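You operate a simulated robot arm through the tools that you are given. There is no shell and no other tool. Be economical: measure what you need, move in short steps, check, and stop when the job is done.

You are at the controls of a simulated robot arm. One attempt, no reset.

TASK
Hook the sample stand's tube end to the yellow-capped port of vessel Y9 and fill its vial to the line.
Fine: port cap in the small steel tray; stand valve shut after. Set down upright: yellow port cap, white tube end. Where these are worked on the way, their far stop is far enough and under half their travel is too little: stand valve.

Only the result counts: the job must be done as asked and must still hold three seconds after the hand-in. Knocking over, shifting, dropping, spilling or breaking anything else fails it. A push-on lid holds only when it is set on centred and level and pressed home; a screw cap is set on level and turned clockwise until tight.

THE ROBOT
A 7-joint arm with a two-finger parallel gripper on a trunk, on a base that drives. Base frame: it is fixed to the floor where the robot stands at the start and does not move with it; the origin is under the middle of the robot, x ahead of it, y to its left, z up. Units: mm, rad, N and s.
With the tool pointing down near the work surface it reaches from about 100 to 780 mm from the robot's upright axis, wherever it stands. Its first joint turns from -2.007 to 2.007 rad. Places, roughly: black port cap (3x3x4 cm) [500, 200, 1300]; black-collar vial [-1750, 750, 1000]; blue squeeze bulb [700, -300, 900]; blue-collar vial [-1250, -1000, 500]; front right inner thumb nut [500, 300, 1300]; front right outer thumb nut [600, 100, 1300]; inside of the small steel tray [600, -200, 900]; purple port cap (3x3x4 cm) [500, 200, 1300]; purple-collar vial [-1750, 750, 1000]; right port of lid Y9 [500, 200, 1200]; stand spout [700, -200, 1000]; stand valve [800, -300, 900]; white-collar vial [-1500, 250, 750]; yellow port cap (3x3x4 cm) [500, 200, 1300]. Payload 3.91 kg.
The TCP is the grasp point between the finger pads, 30 mm short of the fingertips. In the tool frame z runs along the fingers and y along their closing line. Largest opening 110 mm; finger width 20, thickness 10; the body of the gripper, 48 by 112 mm, starts 55 mm behind the TCP.
Orientation is that of the tool frame in the base frame, as [roll, pitch, yaw] about the fixed x, y, z axes, in that order (R = Rz(yaw) Ry(pitch) Rx(roll)). With the fingers straight down and closing along the base's y, the tool's x points along the base's -x, its y along +y and its z along -z.

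THE INTERFACE
- The arm moves only by the tool arm_command. Its argument "plan" is a list of rows, each a list of 6 numbers: the shift along the base's x, y, z in m, then the turn, a rotation vector about the base's x, y, z in rad. In form: [[tx, ty, tz, ax, ay, az], ...]. A call has 1 to 8 rows; each row is the pose to reach, as a shift and turn from the pose commanded when the call began. "gripper" is the finger opening in m, from 0 to 0.11, set as the call begins (left out, the last holds). Each row takes 0.2 s and may step no farther than 50 mm and 0.15 rad from the row before; otherwise, or with a gripper value out of range, the whole call is refused. A pose out of reach is approached as far as the arm can. The call stops where the force on the tool passes 40 N (or 10 N more than at its start, if that is more) or the arm is blocked; 0.2 s more then pass. Each finger travels about 153 mm/s and halts on what it meets, pressing with about 31 N; the grip force reading is that of the motor and also rises with nothing between the fingers. The clock runs only during rows and for 0.2 s after the last one: add rows that repeat a pose to give the fingers time. It gives the time, the measured TCP pose, the force on the tool (base axes), the opening and the grip force at its end, in the units of the frame above (readings bear some noise), with the torque about the TCP (base axes, N m) and any sound that the robot's microphone picked up, and new pictures: "views" is both (left out), scene, wrist or none.
- Cameras (640 x 400 px; columns grow to the right, rows downward): "scene" is now at [225.9, 166.5, 1497.3]; the picture's right is [-0.39, -0.92, 0.00], its down [-0.45, 0.19, -0.87] and it looks along [0.80, -0.34, -0.49] (base axes); focal length 214 px, centre (320, 200). "wrist" rides on the gripper at [72, 17, -103] in the tool frame; the picture's right is [-0.23, 0.97, 0.00], its down [-0.76, -0.18, -0.62] and it looks along [-0.61, -0.14, 0.78] (tool axes); focal length 222 px, centre (320, 200). There is no depth. A picture from a camera that has moved, and an enlarged one, comes with that camera's place and axes in the base frame and with its lens.
- slide_trunk(by): slides the trunk up (or, below 0, down) by that many mm; the arm and the scene camera ride with it, the base frame stays. It gives what a move gives, with no picture.
- base_move(legs): drives the robot by 1 to 6 legs, each [ahead, left, turn to the left] in mm, mm and rad, along the robot's own axes; the way and the turn of a leg run together, so that a leg with both is an arc; at most 1500 mm and 3.142 rad a leg. The arm and the cameras ride along, it lands a little off, and it stops where it bumps. It gives what a move gives, and a new picture of the scene camera.
- head_to(pan, tilt): turns the head with the scene camera to pan (to the left, within 1.396 rad either way) and tilt (down, from -0.506 to 1.204), counted from straight ahead of the robot. It gives what a move gives, and a new picture of the scene camera.
- zoom(camera, box): a new picture of the part [left, top, right, bottom] of that camera's present view, enlarged. It takes no simulated time.
- sign_off(): hands the job in; it is judged then, once.

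Work in short steps. Places have to be worked out from the pictures, the camera data and where the tool is seen: move nearer, look again, correct. Check each grasp and each placing, and mend what went wrong. You have 120 turns and 260 pictures in all, those below and enlarged ones among them. Open the gripper and draw the arm clear of the work before you hand the job in, unless the task says otherwise; then end with one line.

The tools are called after ">>>" as a command line: name --pt "numbers of a row" for each row, then --argument value for the rest, lists and objects as JSON in quotes. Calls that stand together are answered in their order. arm_command: Moves the arm, as the interface text tells. Its arguments: {"type":"object","properties":{"plan":{"type":"array","items":{"type":"array","items":{"type":"number"}}},"gripper":{"type":"number"},"views":{"type":"string","enum":["both","scene","wrist","none"]}},"required":["plan"]} The other tools are called the same way: slide_trunk (by) slides the trunk up or down; base_move (legs) drives the base; head_to (pan, tilt) turns the head that bears the scene camera; zoom (camera, box) takes an enlarged picture of a part of a camera's view; sign_off () hands the job in.

At the start:

```text
clock: 0.0
tool_pos: [548.6, -378.4, 1496.4]
tcp_rot: [-3.14, 0.002, -3.141]
wrist_force: [0.0, 0.2, 0.8]
moment: [0.0, -0.01, 0.0]
finger_gap: 109.6
gripper_force: 0.1
trunk travel left (down, up): [-825.0, 165.0]
robot x, y, heading: [0.9, 2.0, -0.0]
head pan, tilt: [-0.398, 0.511]
```

scene: 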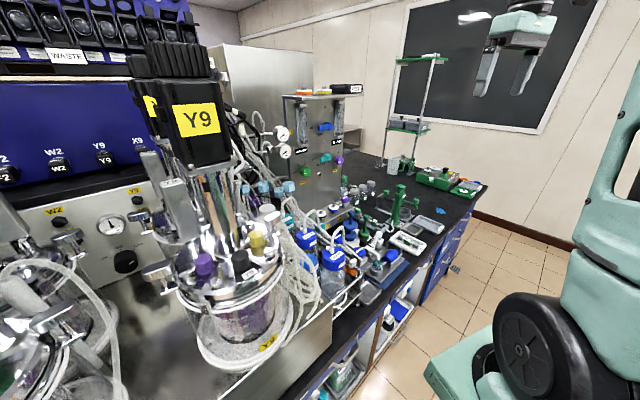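
wrist: 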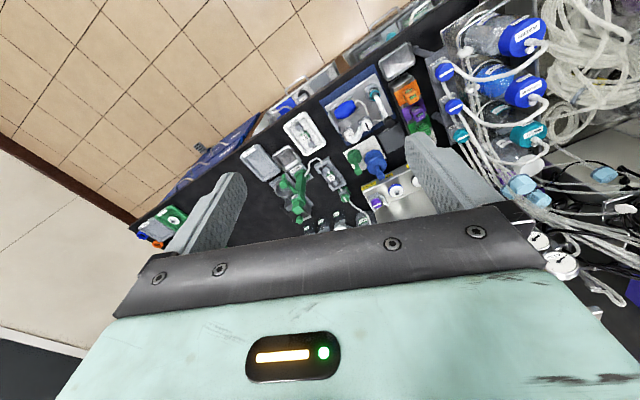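

I start by enlarging the vessel and the bench area to identify caps, tray, stand, tube end.

>>> zoom --camera "scene" --box '[150, 180, 350, 380]'

>>> zoom --camera "scene" --box '[320, 170, 480, 290]'

>>> zoom --camera "wrist" --box '[230, 60, 450, 240]'

```text
2.00 times, centred on (250, 280) of scene
camera zoom: at [225.9, 166.5, 1497.3], right [-0.39, -0.92, 0.0], down [-0.45, 0.19, -0.87], along [0.8, -0.34, -0.49], focal length 429 px, centre (460, 40)
```

zoom: 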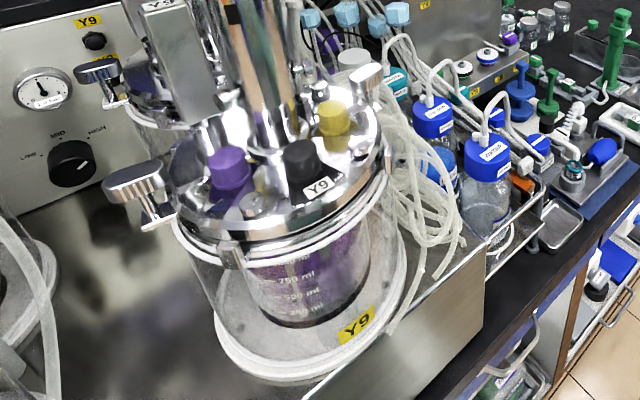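

```text
3.33 times, centred on (400, 230) of scene
camera zoom: at [225.9, 166.5, 1497.3], right [-0.39, -0.92, 0.0], down [-0.45, 0.19, -0.87], along [0.8, -0.34, -0.49], focal length 715 px, centre (53, 100)
```

zoom: 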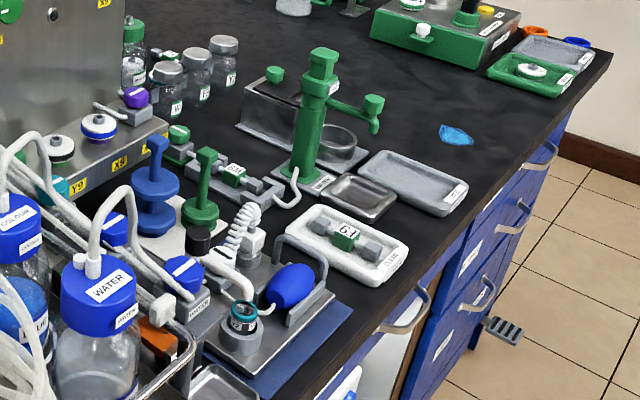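

```text
2.22 times, centred on (340, 150) of wrist
camera zoom: at [476.1, -361.1, 1598.9], right [0.23, 0.97, 0.0], down [0.76, -0.18, 0.62], along [0.61, -0.14, -0.78], focal length 494 px, centre (276, 311)
```

zoom: 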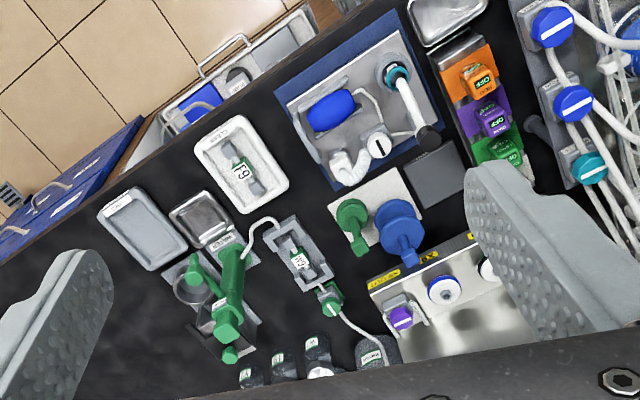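

The stand (blue mat, bulb, teal-collared vial, valve, coil tube) is near (700,-280). I lower the wrist camera for a closer look.

>>> arm_command --pt "-0.007 0.01 -0.042 0 0 0" --pt "-0.014 0.02 -0.085 0 0 0" --pt "-0.021 0.03 -0.127 0 0 0" --pt "-0.028 0.04 -0.17 0 0 0" --pt "-0.035 0.05 -0.212 0 0 0" --pt "-0.042 0.06 -0.255 0 0 0" --pt "-0.048 0.07 -0.296 0 0 0"

>>> head_to --pan -0.7 --tilt 0.75

```text
clock: 1.6
tool_pos: [502.3, -308.0, 1200.6]
tcp_rot: [3.141, 0.0, 3.141]
wrist_force: [-0.4, 0.2, 0.7]
moment: [-0.03, -0.05, 0.03]
finger_gap: 110.0
gripper_force: 0.0
trunk travel left (down, up): [-825.0, 165.0]
robot x, y, heading: [1.5, 1.7, -0.001]
head pan, tilt: [-0.398, 0.511]
camera scene: at [225.6, 166.6, 1497.4], right [-0.39, -0.92, 0.0], down [-0.45, 0.19, -0.87], along [0.8, -0.34, -0.49], focal length 214 px, centre (320, 200)
camera wrist: at [429.4, -291.5, 1303.3], right [0.23, 0.97, 0.0], down [0.76, -0.18, 0.62], along [0.61, -0.14, -0.78], focal length 222 px, centre (320, 200)
```

scene: 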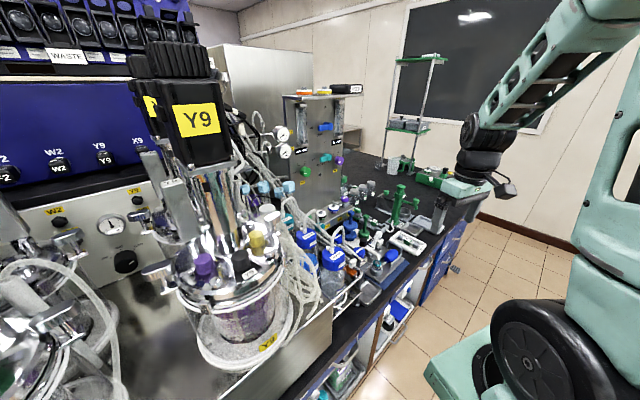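
wrist: 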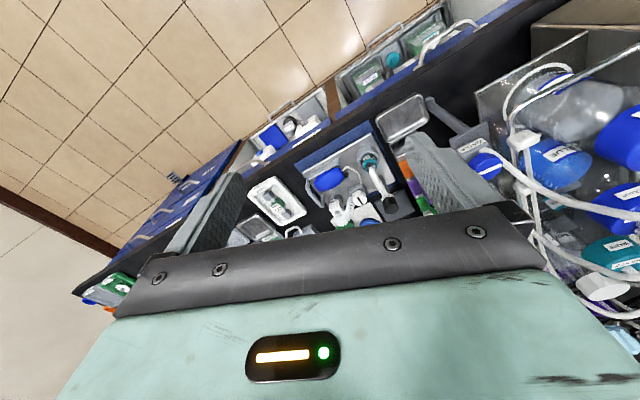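

```text
clock: 2.4
tool_pos: [502.9, -308.7, 1202.1]
tcp_rot: [-3.141, -0.001, 3.141]
wrist_force: [0.2, 0.1, -0.3]
moment: [0.0, 0.02, 0.03]
finger_gap: 110.1
gripper_force: 0.0
trunk travel left (down, up): [-825.0, 165.0]
robot x, y, heading: [-2.7, -2.9, 0.001]
head pan, tilt: [-0.7, 0.75]
camera scene: at [205.7, 148.3, 1476.5], right [-0.64, -0.77, 0.0], down [-0.52, 0.44, -0.73], along [0.56, -0.47, -0.68], focal length 214 px, centre (320, 200)
```

scene: 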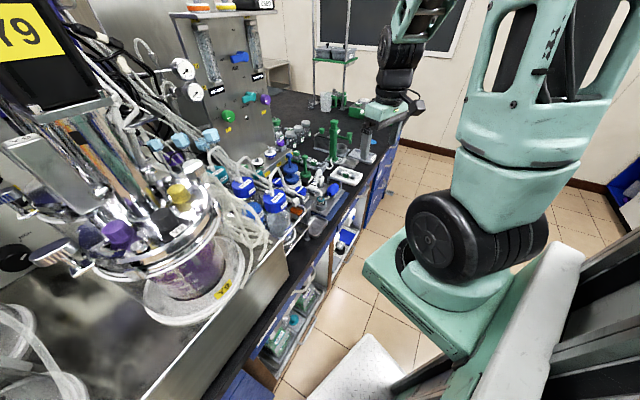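

The stand is now visible from the wrist between the fingers; I enlarge it.

>>> zoom --camera "wrist" --box '[230, 90, 440, 240]'

>>> zoom --camera "scene" --box '[240, 130, 380, 250]'

>>> zoom --camera "scene" --box '[80, 130, 260, 290]'

```text
2.67 times, centred on (335, 165) of wrist
camera zoom: at [429.9, -291.8, 1303.7], right [0.23, 0.97, 0.0], down [0.76, -0.18, 0.62], along [0.61, -0.14, -0.78], focal length 592 px, centre (280, 293)
```

zoom: 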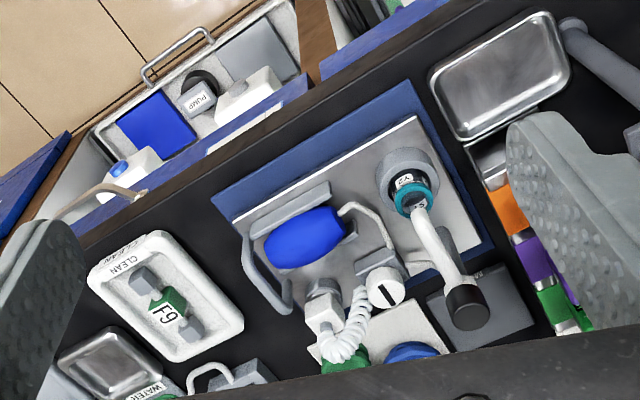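

```text
3.33 times, centred on (310, 190) of scene
camera zoom: at [205.7, 148.3, 1476.5], right [-0.64, -0.77, 0.0], down [-0.52, 0.44, -0.73], along [0.56, -0.47, -0.68], focal length 715 px, centre (353, 233)
```

zoom: 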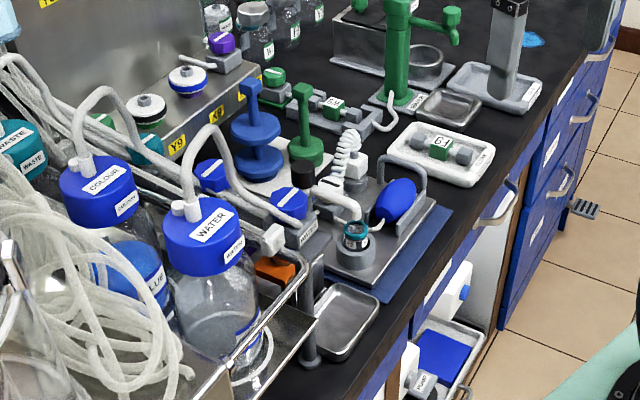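

```text
2.50 times, centred on (170, 210) of scene
camera zoom: at [205.7, 148.3, 1476.5], right [-0.64, -0.77, 0.0], down [-0.52, 0.44, -0.73], along [0.56, -0.47, -0.68], focal length 536 px, centre (695, 175)
```

zoom: 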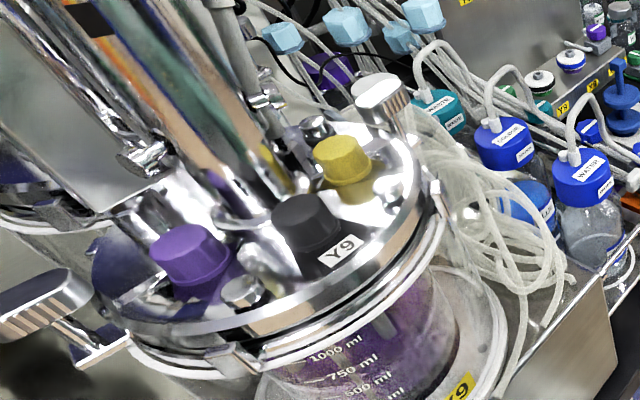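

The tube end (~778,-330,902) is outside reach; the vessel is at ~(500,200). I drive the base ~250 mm along the bench edge so both are in reach.

>>> base_move --legs '[[72, -240, 0]]'

```text
clock: 4.2
tool_pos: [573.7, -546.9, 1201.7]
tcp_rot: [3.141, 0.001, 3.142]
wrist_force: [0.9, 0.9, -0.2]
moment: [0.01, 0.0, 0.02]
finger_gap: 110.0
gripper_force: 0.1
trunk travel left (down, up): [-825.0, 165.0]
robot x, y, heading: [70.1, -237.0, -0.005]
head pan, tilt: [-0.7, 0.75]
camera scene: at [277.3, -90.9, 1476.4], right [-0.64, -0.76, 0.0], down [-0.52, 0.44, -0.73], along [0.56, -0.47, -0.68], focal length 214 px, centre (320, 200)
```

scene: 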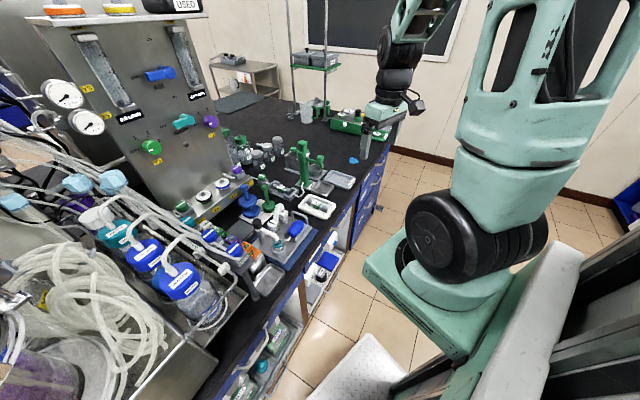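

Now I aim the head at the stand.

>>> head_to --pan -0.4 --tilt 0.85

>>> zoom --camera "scene" --box '[260, 140, 400, 240]'

```text
clock: 5.0
tool_pos: [573.9, -546.4, 1201.4]
tcp_rot: [3.141, 0.001, 3.141]
wrist_force: [0.3, -0.2, 0.9]
moment: [-0.01, 0.02, -0.01]
finger_gap: 109.8
gripper_force: 0.1
trunk travel left (down, up): [-825.0, 165.0]
robot x, y, heading: [74.3, -238.1, 0.001]
head pan, tilt: [-0.4, 0.85]
camera scene: at [286.0, -68.1, 1468.4], right [-0.39, -0.92, 0.0], down [-0.69, 0.29, -0.66], along [0.61, -0.26, -0.75], focal length 214 px, centre (320, 200)
```

scene: 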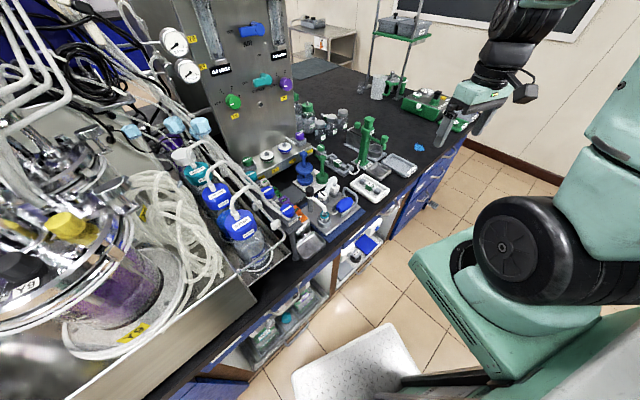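

```text
4.00 times, centred on (330, 190) of scene
camera zoom: at [286.0, -68.1, 1468.4], right [-0.39, -0.92, 0.0], down [-0.69, 0.29, -0.66], along [0.61, -0.26, -0.75], focal length 858 px, centre (280, 240)
```

zoom: 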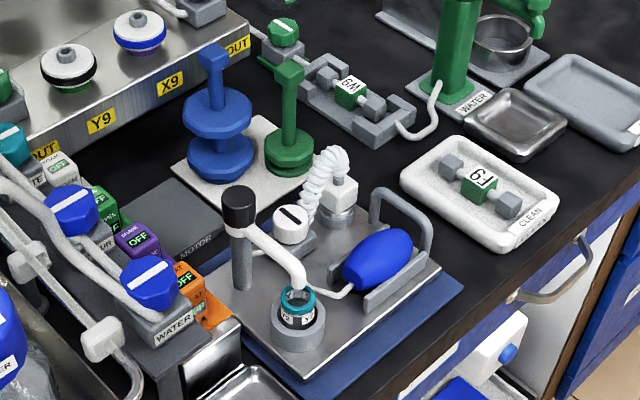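

Sharp view of the stand. The yellow cap triangulates to about (542,154,1255), lid centre ~(547,205); the motor above means I'll approach tilted from outside, closing along x. I move there, yawing first.

>>> arm_command --pt "0 0.04 0.02 0 0 0.15" --pt "0 0.08 0.04 0 0 0.3" --pt "0 0.12 0.06 0 0 0.45" --pt "0 0.16 0.08 0 0 0.6" --pt "0 0.2 0.1 0 0 0.75" --pt "0 0.24 0.12 0 0 0.9" --pt "0 0.28 0.14 0 0 1.05" --pt "0 0.32 0.16 0 0 1.2" --views "none"

>>> arm_command --pt "-0.007 0.04 0 0 0 0.15" --pt "-0.014 0.08 0 0 0 0.3" --pt "-0.02 0.12 0 0 0 0.371" --pt "-0.025 0.15 0 0 0 0.371" --views "none"

>>> arm_command --pt "0 0.01 0 0.15 0 0" --pt "0 0.02 0 0.3 0 0" --pt "0 0.03 0 0.45 0 0" --pt "0 0.04 0 0.6 0 0"

```text
clock: 6.8
tool_pos: [573.7, -227.1, 1360.2]
tcp_rot: [3.141, -0.001, -1.94]
wrist_force: [0.1, -0.7, 0.8]
moment: [0.02, 0.0, 0.03]
finger_gap: 109.9
gripper_force: 0.2
trunk travel left (down, up): [-825.0, 165.0]
robot x, y, heading: [70.0, -238.7, 0.006]
head pan, tilt: [-0.4, 0.85]
```

```text
clock: 7.8
tool_pos: [550.5, -78.8, 1362.1]
tcp_rot: [-3.141, -0.001, -1.568]
wrist_force: [-1.0, 0.0, 0.1]
moment: [0.05, 0.0, 0.01]
finger_gap: 110.0
gripper_force: 0.1
trunk travel left (down, up): [-825.0, 165.0]
robot x, y, heading: [72.5, -239.7, 0.001]
head pan, tilt: [-0.4, 0.85]
```

```text
clock: 8.8
tool_pos: [550.7, -37.6, 1360.6]
tcp_rot: [-3.14, 0.603, -1.572]
wrist_force: [-0.4, 0.0, -0.4]
moment: [0.01, -0.02, -0.01]
finger_gap: 110.2
gripper_force: 0.1
trunk travel left (down, up): [-825.0, 165.0]
robot x, y, heading: [70.4, -236.4, 0.001]
head pan, tilt: [-0.4, 0.85]
camera scene: at [286.0, -67.9, 1468.4], right [-0.39, -0.92, 0.0], down [-0.69, 0.29, -0.66], along [0.61, -0.26, -0.75], focal length 214 px, centre (320, 200)
camera wrist: at [532.7, -156.3, 1404.3], right [-0.97, 0.19, 0.13], down [0.18, 0.27, 0.95], along [0.14, 0.94, -0.3], focal length 222 px, centre (320, 200)
```

scene: 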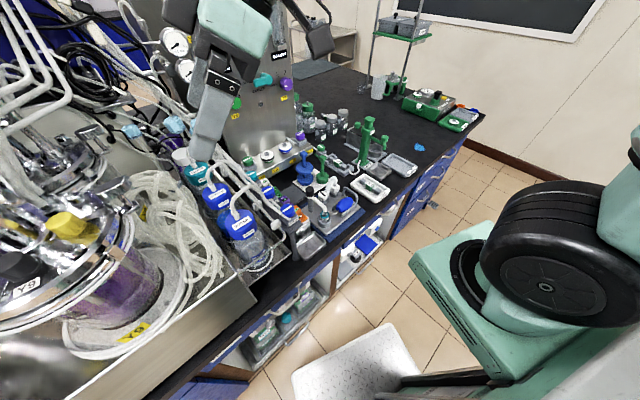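
wrist: 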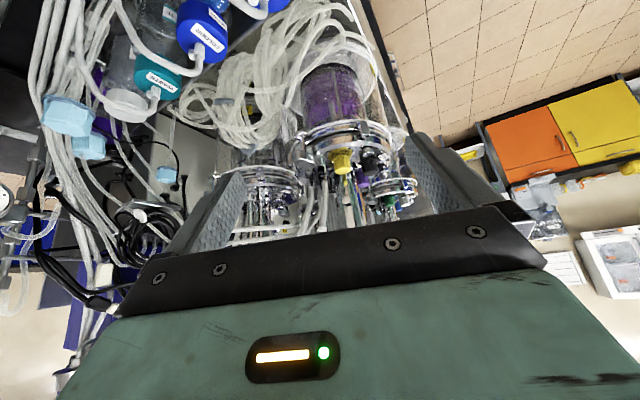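

The wrist picture (inverted) shows the yellow cap straight ahead. I enlarge it.

>>> zoom --camera "wrist" --box '[270, 100, 420, 220]'

>>> head_to --pan 0.7 --tilt 0.7

```text
3.33 times, centred on (345, 160) of wrist
camera zoom: at [532.7, -156.3, 1404.3], right [-0.97, 0.19, 0.13], down [0.18, 0.27, 0.95], along [0.14, 0.94, -0.3], focal length 740 px, centre (237, 333)
```

zoom: 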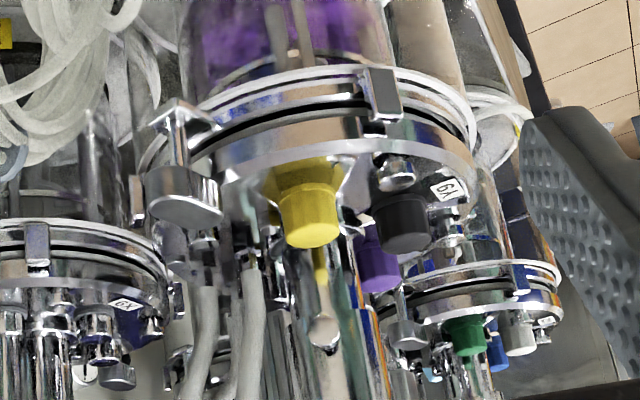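

```text
clock: 10.2
tool_pos: [549.3, -39.1, 1361.1]
tcp_rot: [-3.141, 0.598, -1.571]
wrist_force: [0.1, 0.3, 0.1]
moment: [-0.01, -0.01, -0.01]
finger_gap: 109.8
gripper_force: 0.0
trunk travel left (down, up): [-825.0, 165.0]
robot x, y, heading: [71.4, -241.1, 0.001]
head pan, tilt: [0.7, 0.7]
camera scene: at [279.0, 17.0, 1480.7], right [0.64, -0.77, 0.0], down [-0.49, -0.41, -0.76], along [0.59, 0.49, -0.64], focal length 214 px, centre (320, 200)
```

scene: 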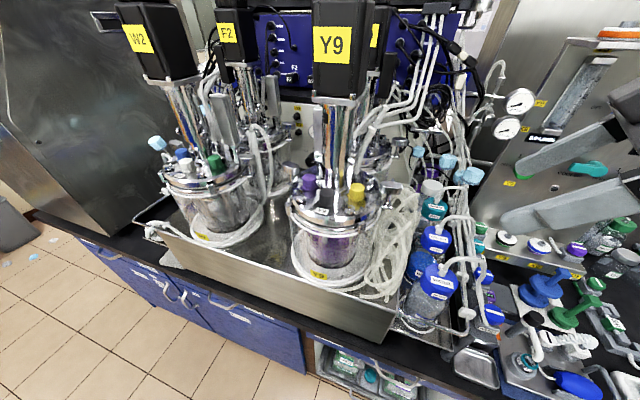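

>>> zoom --camera "scene" --box '[280, 80, 440, 240]'

>>> zoom --camera "scene" --box '[310, 160, 390, 220]'

```text
2.50 times, centred on (360, 160) of scene
camera zoom: at [279.0, 17.0, 1480.7], right [0.64, -0.77, 0.0], down [-0.49, -0.41, -0.76], along [0.59, 0.49, -0.64], focal length 536 px, centre (220, 300)
```

zoom: 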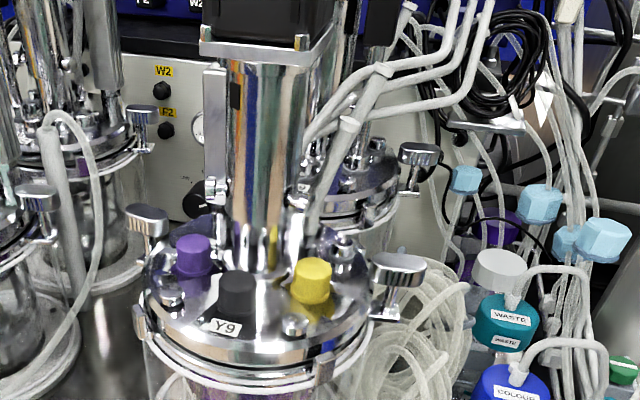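

```text
6.67 times, centred on (350, 190) of scene
camera zoom: at [279.0, 17.0, 1480.7], right [0.64, -0.77, 0.0], down [-0.49, -0.41, -0.76], along [0.59, 0.49, -0.64], focal length 1430 px, centre (120, 267)
```

zoom: 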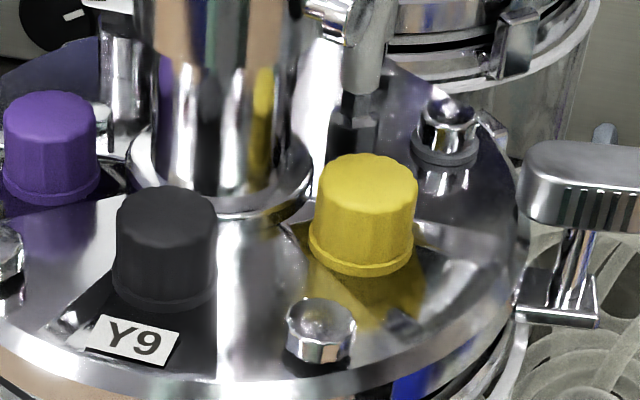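

Cap confirmed at about (541,154,1254), resting on a short port beside the stirrer column. I go to a pre-grasp 120 mm back along the tilted axis with the fingers at 60 mm.

>>> arm_command --pt "-0.003 0.04 -0.002 0 0 0" --pt "-0.006 0.08 -0.004 0 0 0" --pt "-0.009 0.121 -0.006 0 0 0" --gripper 0.055

>>> zoom --camera "scene" --box '[280, 80, 440, 240]'

```text
clock: 10.9
tool_pos: [540.2, 82.4, 1355.2]
tcp_rot: [-3.141, 0.599, -1.572]
wrist_force: [0.8, 0.2, -0.8]
moment: [0.02, 0.0, -0.04]
finger_gap: 55.2
gripper_force: 0.1
trunk travel left (down, up): [-825.0, 165.0]
robot x, y, heading: [73.0, -242.4, 0.004]
head pan, tilt: [0.7, 0.7]
camera scene: at [278.9, 16.5, 1480.8], right [0.64, -0.77, 0.0], down [-0.49, -0.41, -0.77], along [0.59, 0.49, -0.64], focal length 214 px, centre (320, 200)
camera wrist: at [522.4, -35.8, 1398.4], right [-0.97, 0.19, 0.13], down [0.18, 0.28, 0.94], along [0.14, 0.94, -0.3], focal length 222 px, centre (320, 200)
```

scene: 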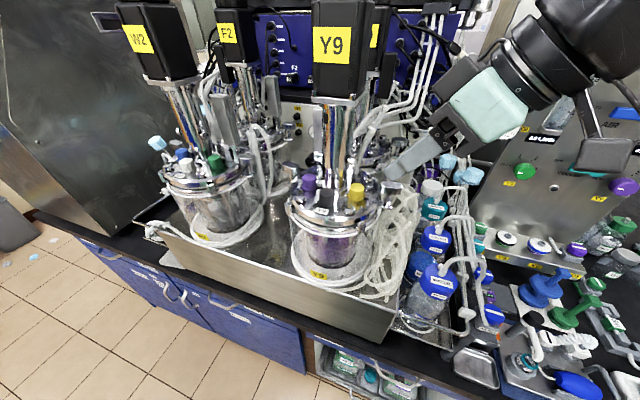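
wrist: 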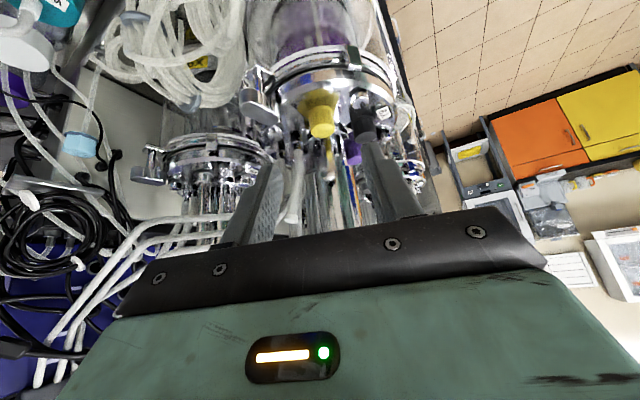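

```text
2.50 times, centred on (360, 160) of scene
camera zoom: at [278.9, 16.5, 1480.8], right [0.64, -0.77, 0.0], down [-0.49, -0.41, -0.77], along [0.59, 0.49, -0.64], focal length 536 px, centre (220, 300)
```

zoom: 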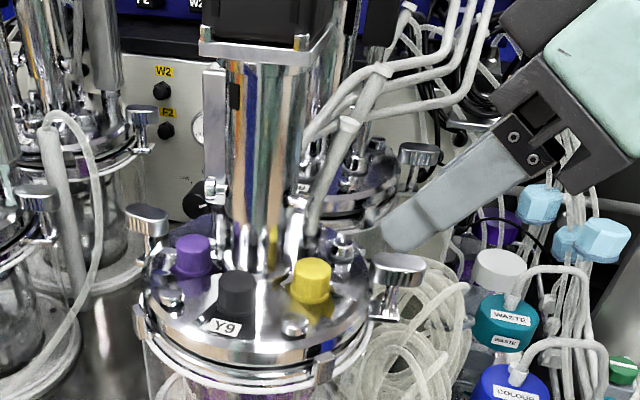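

Cap x≈540 confirmed. I advance along the tool axis to TCP (540.5,148,1268), keeping tips above the lid.

>>> arm_command --pt "0 0.022 -0.029 0 0 0" --pt "0 0.044 -0.058 0 0 0" --pt "0 0.066 -0.087 0 0 0" --gripper 0.05

>>> zoom --camera "scene" --box '[290, 120, 410, 220]'

>>> zoom --camera "wrist" --box '[220, 40, 440, 240]'

```text
clock: 11.8
tool_pos: [543.3, 150.2, 1276.4]
tcp_rot: [-3.129, 0.614, -1.568]
wrist_force: [-0.1, -3.6, 14.8]
moment: [0.02, 0.41, 0.06]
finger_gap: 49.9
gripper_force: 0.1
trunk travel left (down, up): [-825.0, 165.0]
robot x, y, heading: [71.3, -241.2, -0.0]
head pan, tilt: [0.7, 0.7]
stopped in row 3: the force on the tool passed its limit at 45 N (the readings are from after the stop); the commanded pose is now the measured one
camera scene: at [278.7, 16.0, 1481.0], right [0.64, -0.77, 0.0], down [-0.49, -0.41, -0.77], along [0.59, 0.49, -0.64], focal length 214 px, centre (320, 200)
camera wrist: at [523.8, 31.7, 1317.7], right [-0.97, 0.19, 0.12], down [0.17, 0.26, 0.95], along [0.15, 0.95, -0.29], focal length 222 px, centre (320, 200)
```

scene: 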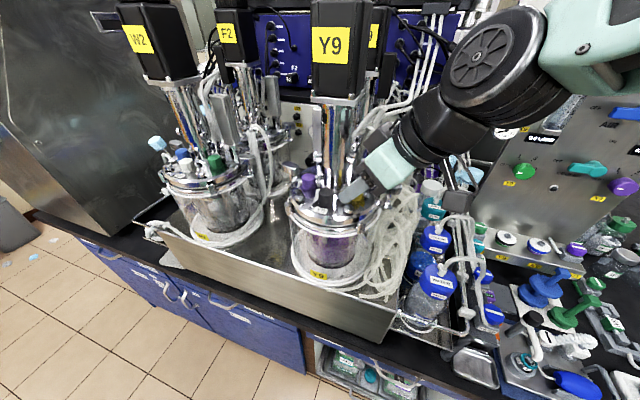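
wrist: 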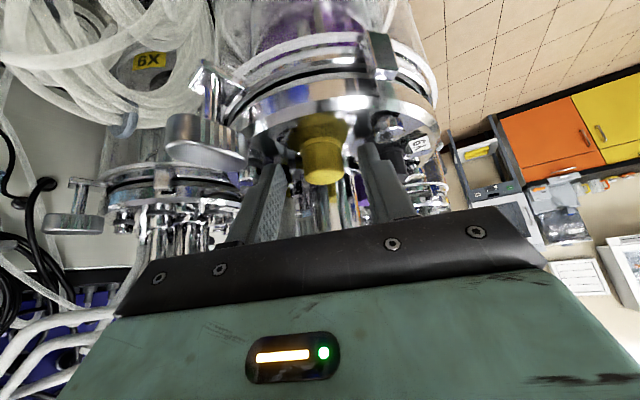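

```text
4.00 times, centred on (350, 170) of scene
camera zoom: at [278.7, 16.0, 1481.0], right [0.64, -0.77, 0.0], down [-0.49, -0.41, -0.77], along [0.59, 0.49, -0.64], focal length 858 px, centre (200, 320)
```

zoom: 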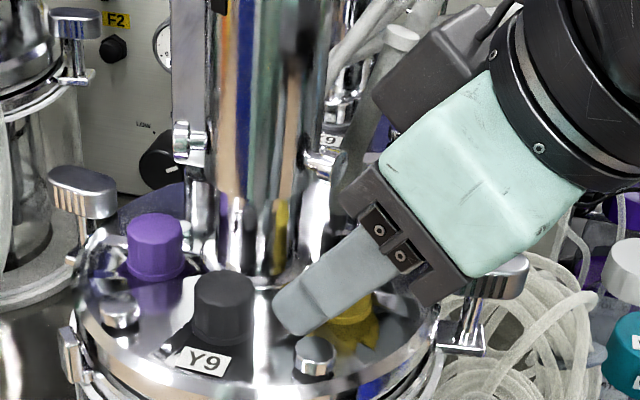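

```text
2.00 times, centred on (330, 140) of wrist
camera zoom: at [523.8, 31.7, 1317.7], right [-0.97, 0.19, 0.12], down [0.17, 0.26, 0.95], along [0.15, 0.95, -0.29], focal length 444 px, centre (300, 320)
```

zoom: 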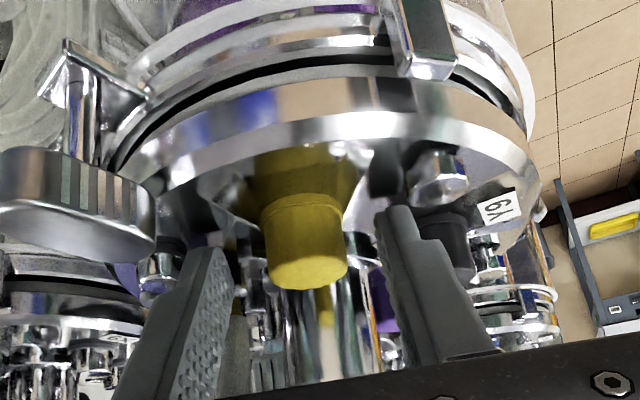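

A light contact: the moment puts it ~28 mm to -x, so the -x finger brushed the black cap. I back off 20 mm, narrow the opening to 44 mm and come in ~7 mm further outward.

>>> arm_command --pt "0 -0.011 0.017 0 0 0" --pt "-0.003 -0.02 0.02 0 0 0" --pt "-0.003 -0.02 0.02 0 0 0" --gripper 0.044 --views "none"

>>> arm_command --pt "0 0.004 -0.01 0 0 0" --pt "0 0.008 -0.016 0 0 0" --pt "0 0.012 -0.023 0 0 0" --views "wrist"

>>> zoom --camera "scene" --box '[290, 120, 410, 220]'

>>> zoom --camera "wrist" --box '[220, 40, 440, 240]'

```text
clock: 12.6
tool_pos: [539.0, 129.4, 1293.8]
tcp_rot: [-3.134, 0.609, -1.57]
wrist_force: [-0.9, 0.0, 0.0]
moment: [-0.01, 0.01, -0.04]
finger_gap: 43.9
gripper_force: 0.1
trunk travel left (down, up): [-825.0, 165.0]
robot x, y, heading: [69.3, -241.4, 0.002]
head pan, tilt: [0.7, 0.7]
```

```text
clock: 13.4
tool_pos: [538.4, 142.6, 1277.2]
tcp_rot: [-3.127, 0.617, -1.566]
wrist_force: [-0.1, -12.7, 34.4]
moment: [-0.03, 0.84, 0.32]
finger_gap: 44.1
gripper_force: 0.1
trunk travel left (down, up): [-825.0, 165.0]
robot x, y, heading: [72.1, -238.8, 0.0]
head pan, tilt: [0.7, 0.7]
camera wrist: at [520.5, 22.5, 1317.2], right [-0.97, 0.19, 0.12], down [0.17, 0.26, 0.95], along [0.15, 0.95, -0.28], focal length 222 px, centre (320, 200)
```

wrist: 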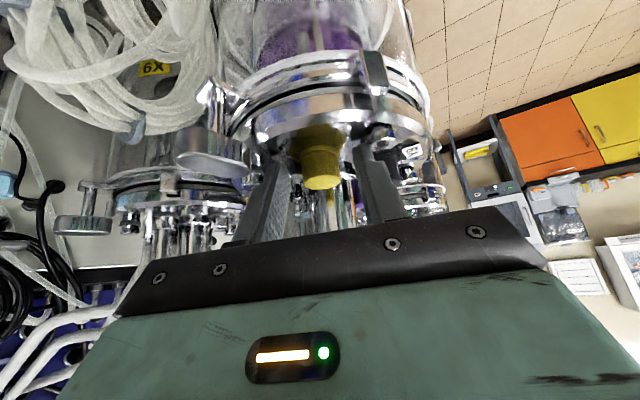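

```text
4.00 times, centred on (350, 170) of scene
camera zoom: at [278.3, 14.8, 1482.0], right [0.64, -0.77, 0.0], down [-0.49, -0.41, -0.77], along [0.59, 0.49, -0.64], focal length 858 px, centre (200, 320)
```

zoom: 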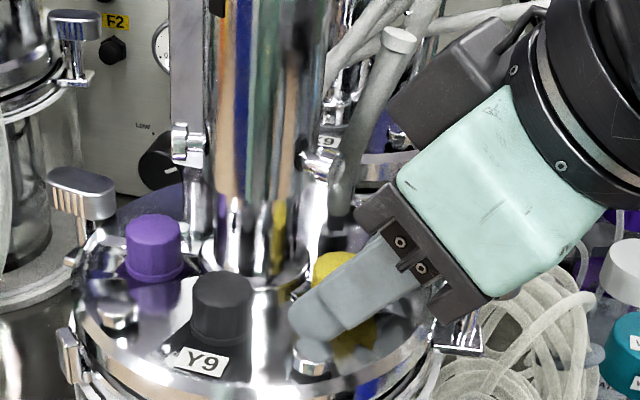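

```text
2.00 times, centred on (330, 140) of wrist
camera zoom: at [520.5, 22.5, 1317.2], right [-0.97, 0.19, 0.12], down [0.17, 0.26, 0.95], along [0.15, 0.95, -0.28], focal length 444 px, centre (300, 320)
```

zoom: 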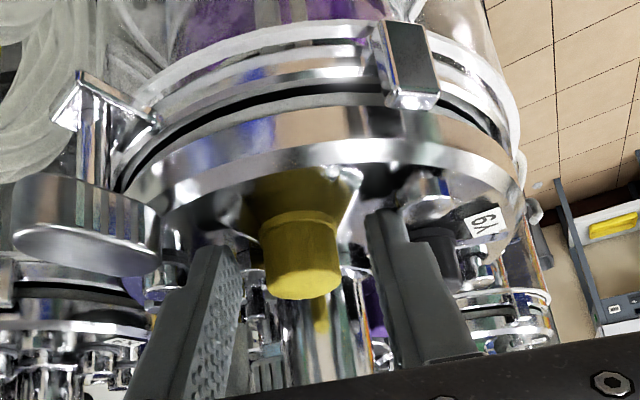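

The upward force sits under the -x finger at (≈511,145) — the hex bolt there. I back up and yaw the hand -0.45 rad so that finger goes between bolt and black cap.

>>> arm_command --pt "0 -0.012 0.03 0 0 0" --pt "-0.004 -0.017 0.04 0 0 -0.15" --pt "-0.008 -0.017 0.04 0 0 -0.3" --pt "-0.012 -0.017 0.04 0 0 -0.446" --views "none"

>>> zoom --camera "scene" --box '[290, 120, 410, 220]'

>>> zoom --camera "wrist" --box '[220, 40, 440, 240]'

```text
clock: 14.4
tool_pos: [527.9, 125.7, 1310.9]
tcp_rot: [-3.132, 0.612, -2.014]
wrist_force: [0.7, 0.1, -0.7]
moment: [0.04, 0.0, 0.01]
finger_gap: 43.9
gripper_force: 0.0
trunk travel left (down, up): [-825.0, 165.0]
robot x, y, heading: [72.9, -237.7, -0.003]
head pan, tilt: [0.7, 0.7]
```

```text
4.00 times, centred on (350, 170) of scene
camera zoom: at [279.4, 16.6, 1480.7], right [0.64, -0.77, 0.0], down [-0.49, -0.41, -0.76], along [0.59, 0.49, -0.64], focal length 858 px, centre (200, 320)
```

zoom: 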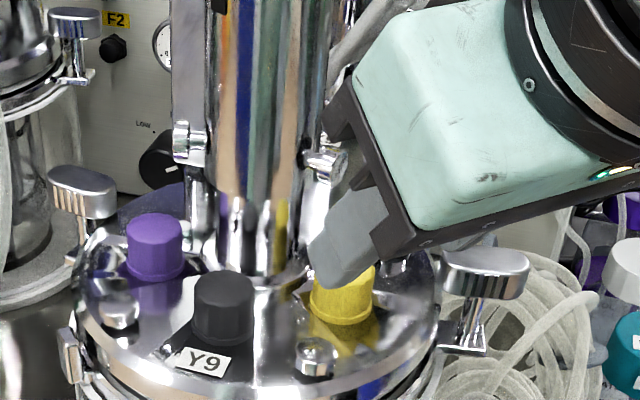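

```text
2.00 times, centred on (330, 140) of wrist
camera zoom: at [459.6, 25.5, 1352.4], right [-0.8, 0.59, 0.12], down [0.27, 0.17, 0.95], along [0.54, 0.79, -0.29], focal length 444 px, centre (300, 320)
```

zoom: 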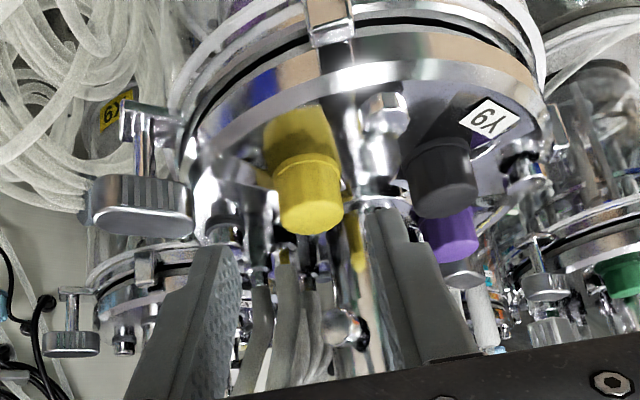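

Clear of the bolt now and centred on the cap. I advance to (533,143,1274).

>>> arm_command --pt "0.003 0.008 -0.018 0 0 0" --pt "0.005 0.018 -0.039 0 0 0" --views "none"

>>> zoom --camera "scene" --box '[290, 120, 410, 220]'

>>> zoom --camera "wrist" --box '[220, 40, 440, 240]'

```text
clock: 15.0
tool_pos: [530.9, 143.8, 1276.6]
tcp_rot: [-3.133, 0.619, -2.016]
wrist_force: [-2.8, -9.4, 25.3]
moment: [0.18, 0.55, 0.19]
finger_gap: 43.1
gripper_force: 0.1
trunk travel left (down, up): [-825.0, 165.0]
robot x, y, heading: [72.1, -238.7, 0.002]
head pan, tilt: [0.7, 0.7]
```

```text
4.00 times, centred on (350, 170) of scene
camera zoom: at [278.4, 15.4, 1481.7], right [0.64, -0.77, 0.0], down [-0.49, -0.41, -0.77], along [0.59, 0.49, -0.64], focal length 858 px, centre (200, 320)
```

zoom: 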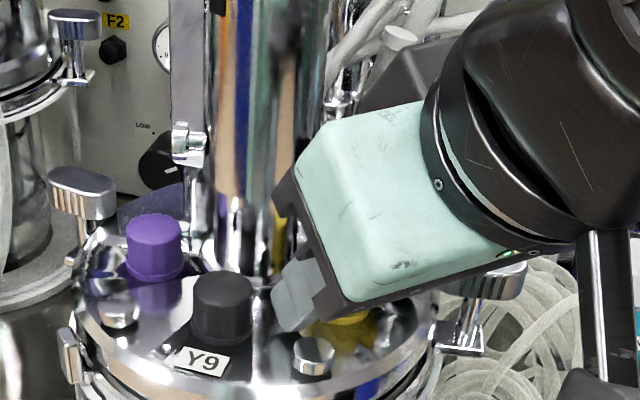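

```text
2.00 times, centred on (330, 140) of wrist
camera zoom: at [464.0, 43.3, 1317.1], right [-0.8, 0.59, 0.12], down [0.27, 0.16, 0.95], along [0.54, 0.79, -0.28], focal length 444 px, centre (300, 320)
```

zoom: 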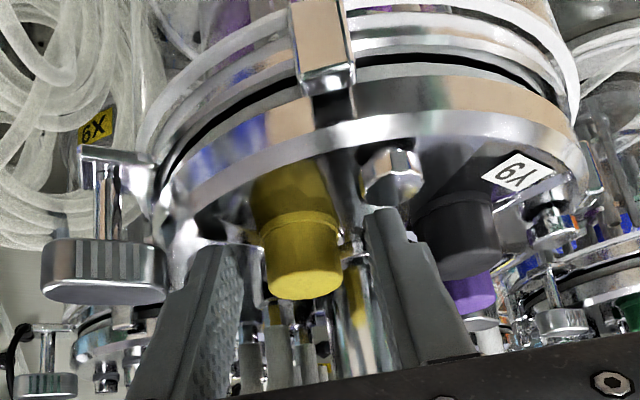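

All three contacts stopped at TCP z≈1276.5, and the label triangulates to ~1248: the tips were just touching the lid. I raise 7 mm, then close on the cap.

>>> arm_command --pt "0.002 -0.001 0.007 0 0 0" --pt "0.002 -0.001 0.007 0 0 0" --views "none"

>>> arm_command --pt "0 0 0 0 0 0" --pt "0 0 0 0 0 0" --gripper 0.0 --views "none"

>>> zoom --camera "wrist" --box '[220, 40, 440, 240]'

```text
clock: 15.6
tool_pos: [534.6, 142.3, 1278.4]
tcp_rot: [-3.132, 0.606, -2.017]
wrist_force: [-0.1, 0.0, 0.8]
moment: [-0.02, 0.02, 0.02]
finger_gap: 43.9
gripper_force: 0.0
trunk travel left (down, up): [-825.0, 165.0]
robot x, y, heading: [71.7, -240.1, 0.002]
head pan, tilt: [0.7, 0.7]
```

```text
clock: 16.2
tool_pos: [534.0, 143.6, 1280.1]
tcp_rot: [-3.132, 0.611, -2.015]
wrist_force: [0.0, 0.2, 0.0]
moment: [0.02, -0.01, -0.01]
finger_gap: 22.5
gripper_force: 30.8
trunk travel left (down, up): [-825.0, 165.0]
robot x, y, heading: [69.3, -238.7, 0.002]
head pan, tilt: [0.7, 0.7]
```

```text
2.00 times, centred on (330, 140) of wrist
camera zoom: at [466.5, 42.9, 1320.7], right [-0.8, 0.59, 0.12], down [0.27, 0.17, 0.95], along [0.54, 0.79, -0.29], focal length 444 px, centre (300, 320)
```

zoom: 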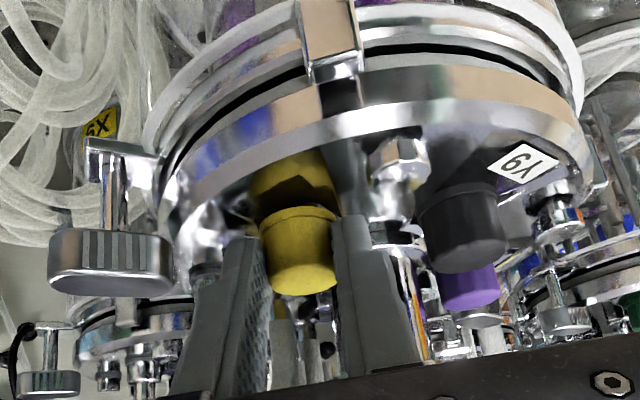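

Gap stopped at 22.5 mm with 31 N: cap gripped. I try a gentle vertical pull.

>>> arm_command --pt "0 0 0.004 0 0 0" --pt "0 0 0.008 0 0 0" --pt "0 0 0.012 0 0 0" --views "none"

>>> zoom --camera "wrist" --box '[220, 40, 440, 240]'

>>> zoom --camera "scene" --box '[290, 120, 410, 220]'

```text
clock: 17.0
tool_pos: [534.1, 142.7, 1291.8]
tcp_rot: [-3.133, 0.611, -2.014]
wrist_force: [-0.5, -0.2, -0.5]
moment: [-0.02, -0.02, 0.0]
finger_gap: 22.5
gripper_force: 31.3
trunk travel left (down, up): [-825.0, 165.0]
robot x, y, heading: [74.6, -238.7, -0.001]
head pan, tilt: [0.7, 0.7]
```

```text
2.00 times, centred on (330, 140) of wrist
camera zoom: at [466.6, 42.8, 1333.1], right [-0.8, 0.59, 0.12], down [0.27, 0.17, 0.95], along [0.54, 0.79, -0.29], focal length 444 px, centre (300, 320)
```

zoom: 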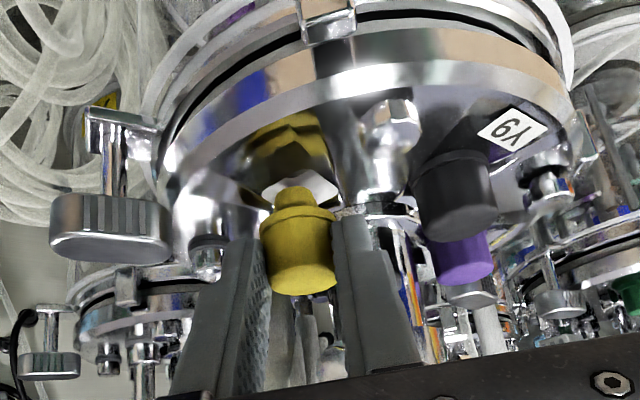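

```text
4.00 times, centred on (350, 170) of scene
camera zoom: at [279.2, 16.8, 1480.7], right [0.64, -0.77, 0.0], down [-0.49, -0.41, -0.76], along [0.59, 0.49, -0.64], focal length 858 px, centre (200, 320)
```

zoom: 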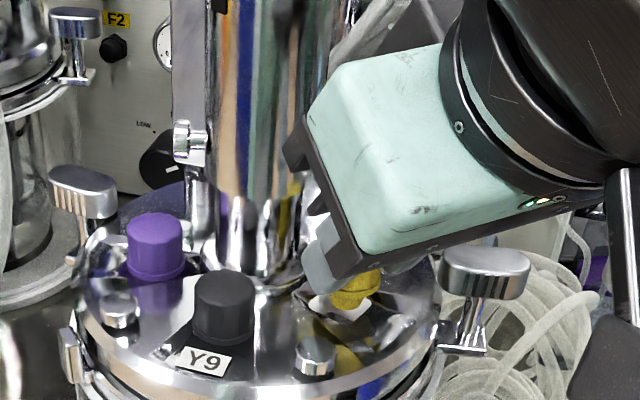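

The cap is a plug stopper and lifts freely. I enlarge the tray region before carrying it over.

>>> arm_command --pt "0 0 0.03 0 0 0" --pt "-0.005 -0.03 0.06 0 0 0" --pt "0 -0.08 0.065 0 0 0" --pt "0.005 -0.129 0.065 0 0 0" --pt "0.01 -0.178 0.065 0 0 0" --pt "0.02 -0.226 0.065 0 0 0" --pt "0.03 -0.274 0.065 0 0 0" --pt "0.04 -0.322 0.06 0 0 0" --views "none"

>>> head_to --pan -0.2 --tilt 0.95

>>> zoom --camera "scene" --box '[240, 110, 400, 230]'

>>> zoom --camera "wrist" --box '[160, 40, 480, 240]'

```text
refused: row 3 steps farther than a row can; nothing moved
```

```text
clock: 18.2
tool_pos: [534.5, 142.5, 1290.7]
tcp_rot: [-3.133, 0.613, -2.016]
wrist_force: [0.0, 0.1, -0.1]
moment: [0.03, 0.03, -0.01]
finger_gap: 22.6
gripper_force: 30.7
trunk travel left (down, up): [-825.0, 165.0]
robot x, y, heading: [75.1, -239.1, 0.0]
head pan, tilt: [-0.201, 0.949]
camera scene: at [285.4, -52.4, 1460.9], right [-0.2, -0.98, 0.0], down [-0.8, 0.16, -0.58], along [0.57, -0.12, -0.81], focal length 214 px, centre (320, 200)
```

scene: 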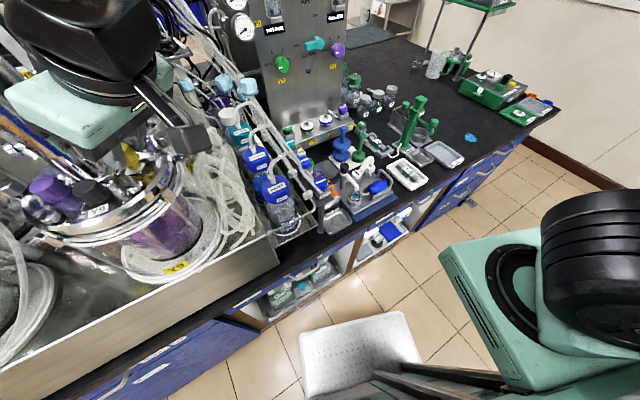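

```text
3.33 times, centred on (320, 170) of scene
camera zoom: at [285.4, -52.4, 1460.9], right [-0.2, -0.98, 0.0], down [-0.8, 0.16, -0.58], along [0.57, -0.12, -0.81], focal length 715 px, centre (320, 300)
```

zoom: 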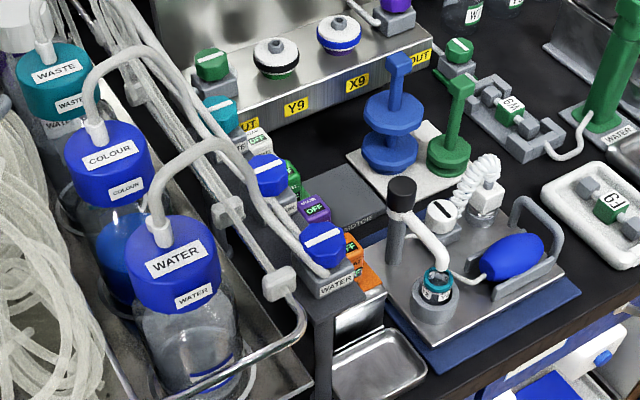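

```text
2.00 times, centred on (320, 140) of wrist
camera zoom: at [466.6, 42.9, 1333.0], right [-0.8, 0.59, 0.12], down [0.27, 0.17, 0.95], along [0.54, 0.79, -0.29], focal length 444 px, centre (320, 320)
```

zoom: 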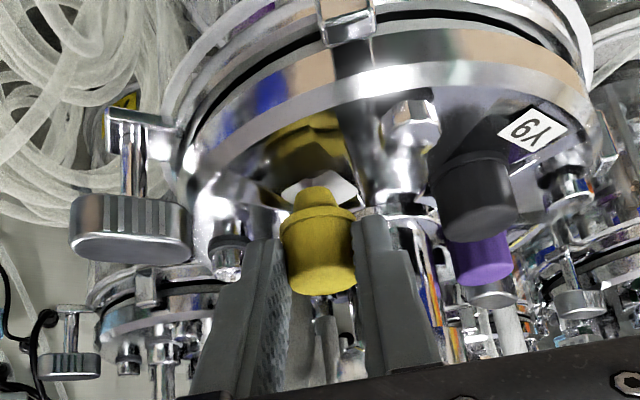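

Tray centre ≈ (610,-178,~882). I carry the cap up, then across with smaller steps.

>>> arm_command --pt "0 -0.01 0.04 0 0 0" --pt "0 -0.05 0.06 0 0 0" --pt "0 -0.095 0.06 0 0 0" --pt "0.005 -0.14 0.06 0 0 0" --pt "0.01 -0.185 0.055 0 0 0" --pt "0.02 -0.23 0.045 0 0 0" --pt "0.03 -0.275 0.03 0 0 0" --pt "0.04 -0.32 0.015 0 0 0" --views "none"

>>> arm_command --pt "0.005 -0.005 -0.045 0 0 0" --pt "0.01 -0.01 -0.09 0 0 0" --pt "0.015 -0.012 -0.135 0 0 0" --pt "0.02 -0.014 -0.18 0 0 0" --pt "0.025 -0.014 -0.22 0 0 0" --pt "0.03 -0.014 -0.26 0 0 0" --views "both"

>>> zoom --camera "scene" --box '[280, 140, 400, 240]'

>>> zoom --camera "wrist" --box '[160, 40, 480, 240]'

```text
clock: 20.0
tool_pos: [573.8, -176.9, 1307.4]
tcp_rot: [-3.133, 0.611, -2.017]
wrist_force: [0.1, 0.5, 0.0]
moment: [-0.03, 0.0, 0.0]
finger_gap: 22.7
gripper_force: 31.2
trunk travel left (down, up): [-825.0, 165.0]
robot x, y, heading: [71.0, -236.7, -0.003]
head pan, tilt: [-0.201, 0.949]
```

```text
clock: 21.4
tool_pos: [615.3, -188.6, 1046.0]
tcp_rot: [-3.133, 0.61, -2.017]
wrist_force: [-0.7, -0.2, 0.0]
moment: [-0.03, -0.02, 0.0]
finger_gap: 22.8
gripper_force: 31.0
out of reach, approached as far as the arm can: row 3, 4, 5, 6
trunk travel left (down, up): [-825.0, 165.0]
robot x, y, heading: [69.6, -241.3, -0.003]
head pan, tilt: [-0.201, 0.949]
camera scene: at [284.8, -52.8, 1461.1], right [-0.2, -0.98, 0.0], down [-0.8, 0.16, -0.58], along [0.57, -0.12, -0.81], focal length 214 px, centre (320, 200)
camera wrist: at [547.5, -288.1, 1086.7], right [-0.8, 0.59, 0.12], down [0.27, 0.17, 0.95], along [0.54, 0.79, -0.29], focal length 222 px, centre (320, 200)
```

scene: 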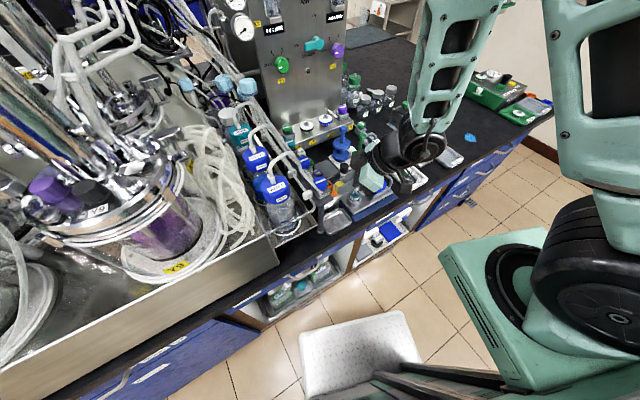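
wrist: 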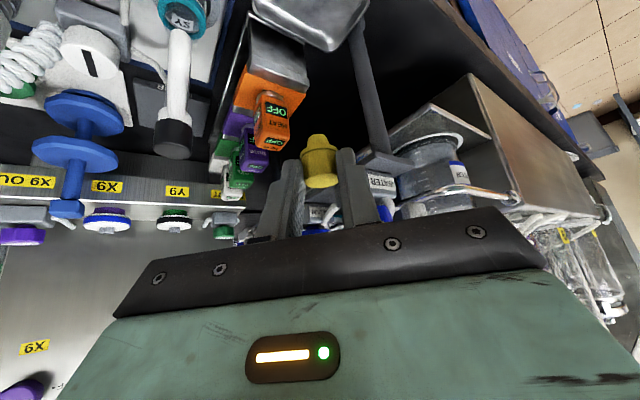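

```text
4.00 times, centred on (340, 190) of scene
camera zoom: at [284.8, -52.8, 1461.1], right [-0.2, -0.98, 0.0], down [-0.8, 0.16, -0.58], along [0.57, -0.12, -0.81], focal length 858 px, centre (240, 240)
```

zoom: 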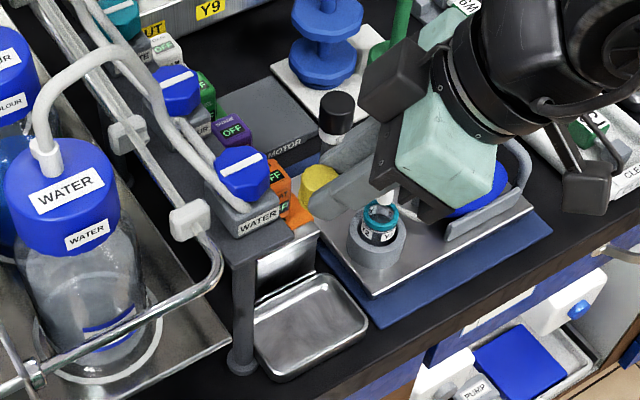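

```text
2.00 times, centred on (320, 140) of wrist
camera zoom: at [547.5, -288.1, 1086.7], right [-0.8, 0.59, 0.12], down [0.27, 0.17, 0.95], along [0.54, 0.79, -0.29], focal length 444 px, centre (320, 320)
```

zoom: 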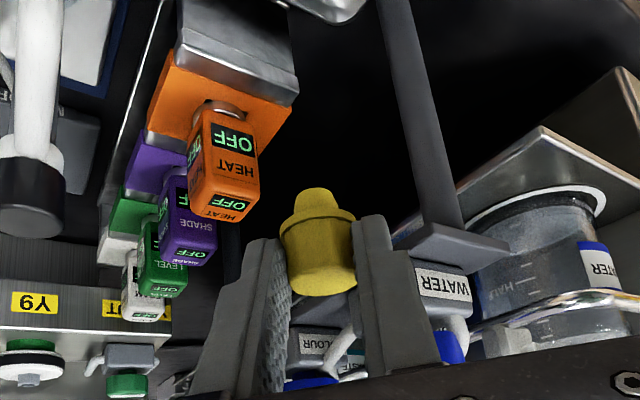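

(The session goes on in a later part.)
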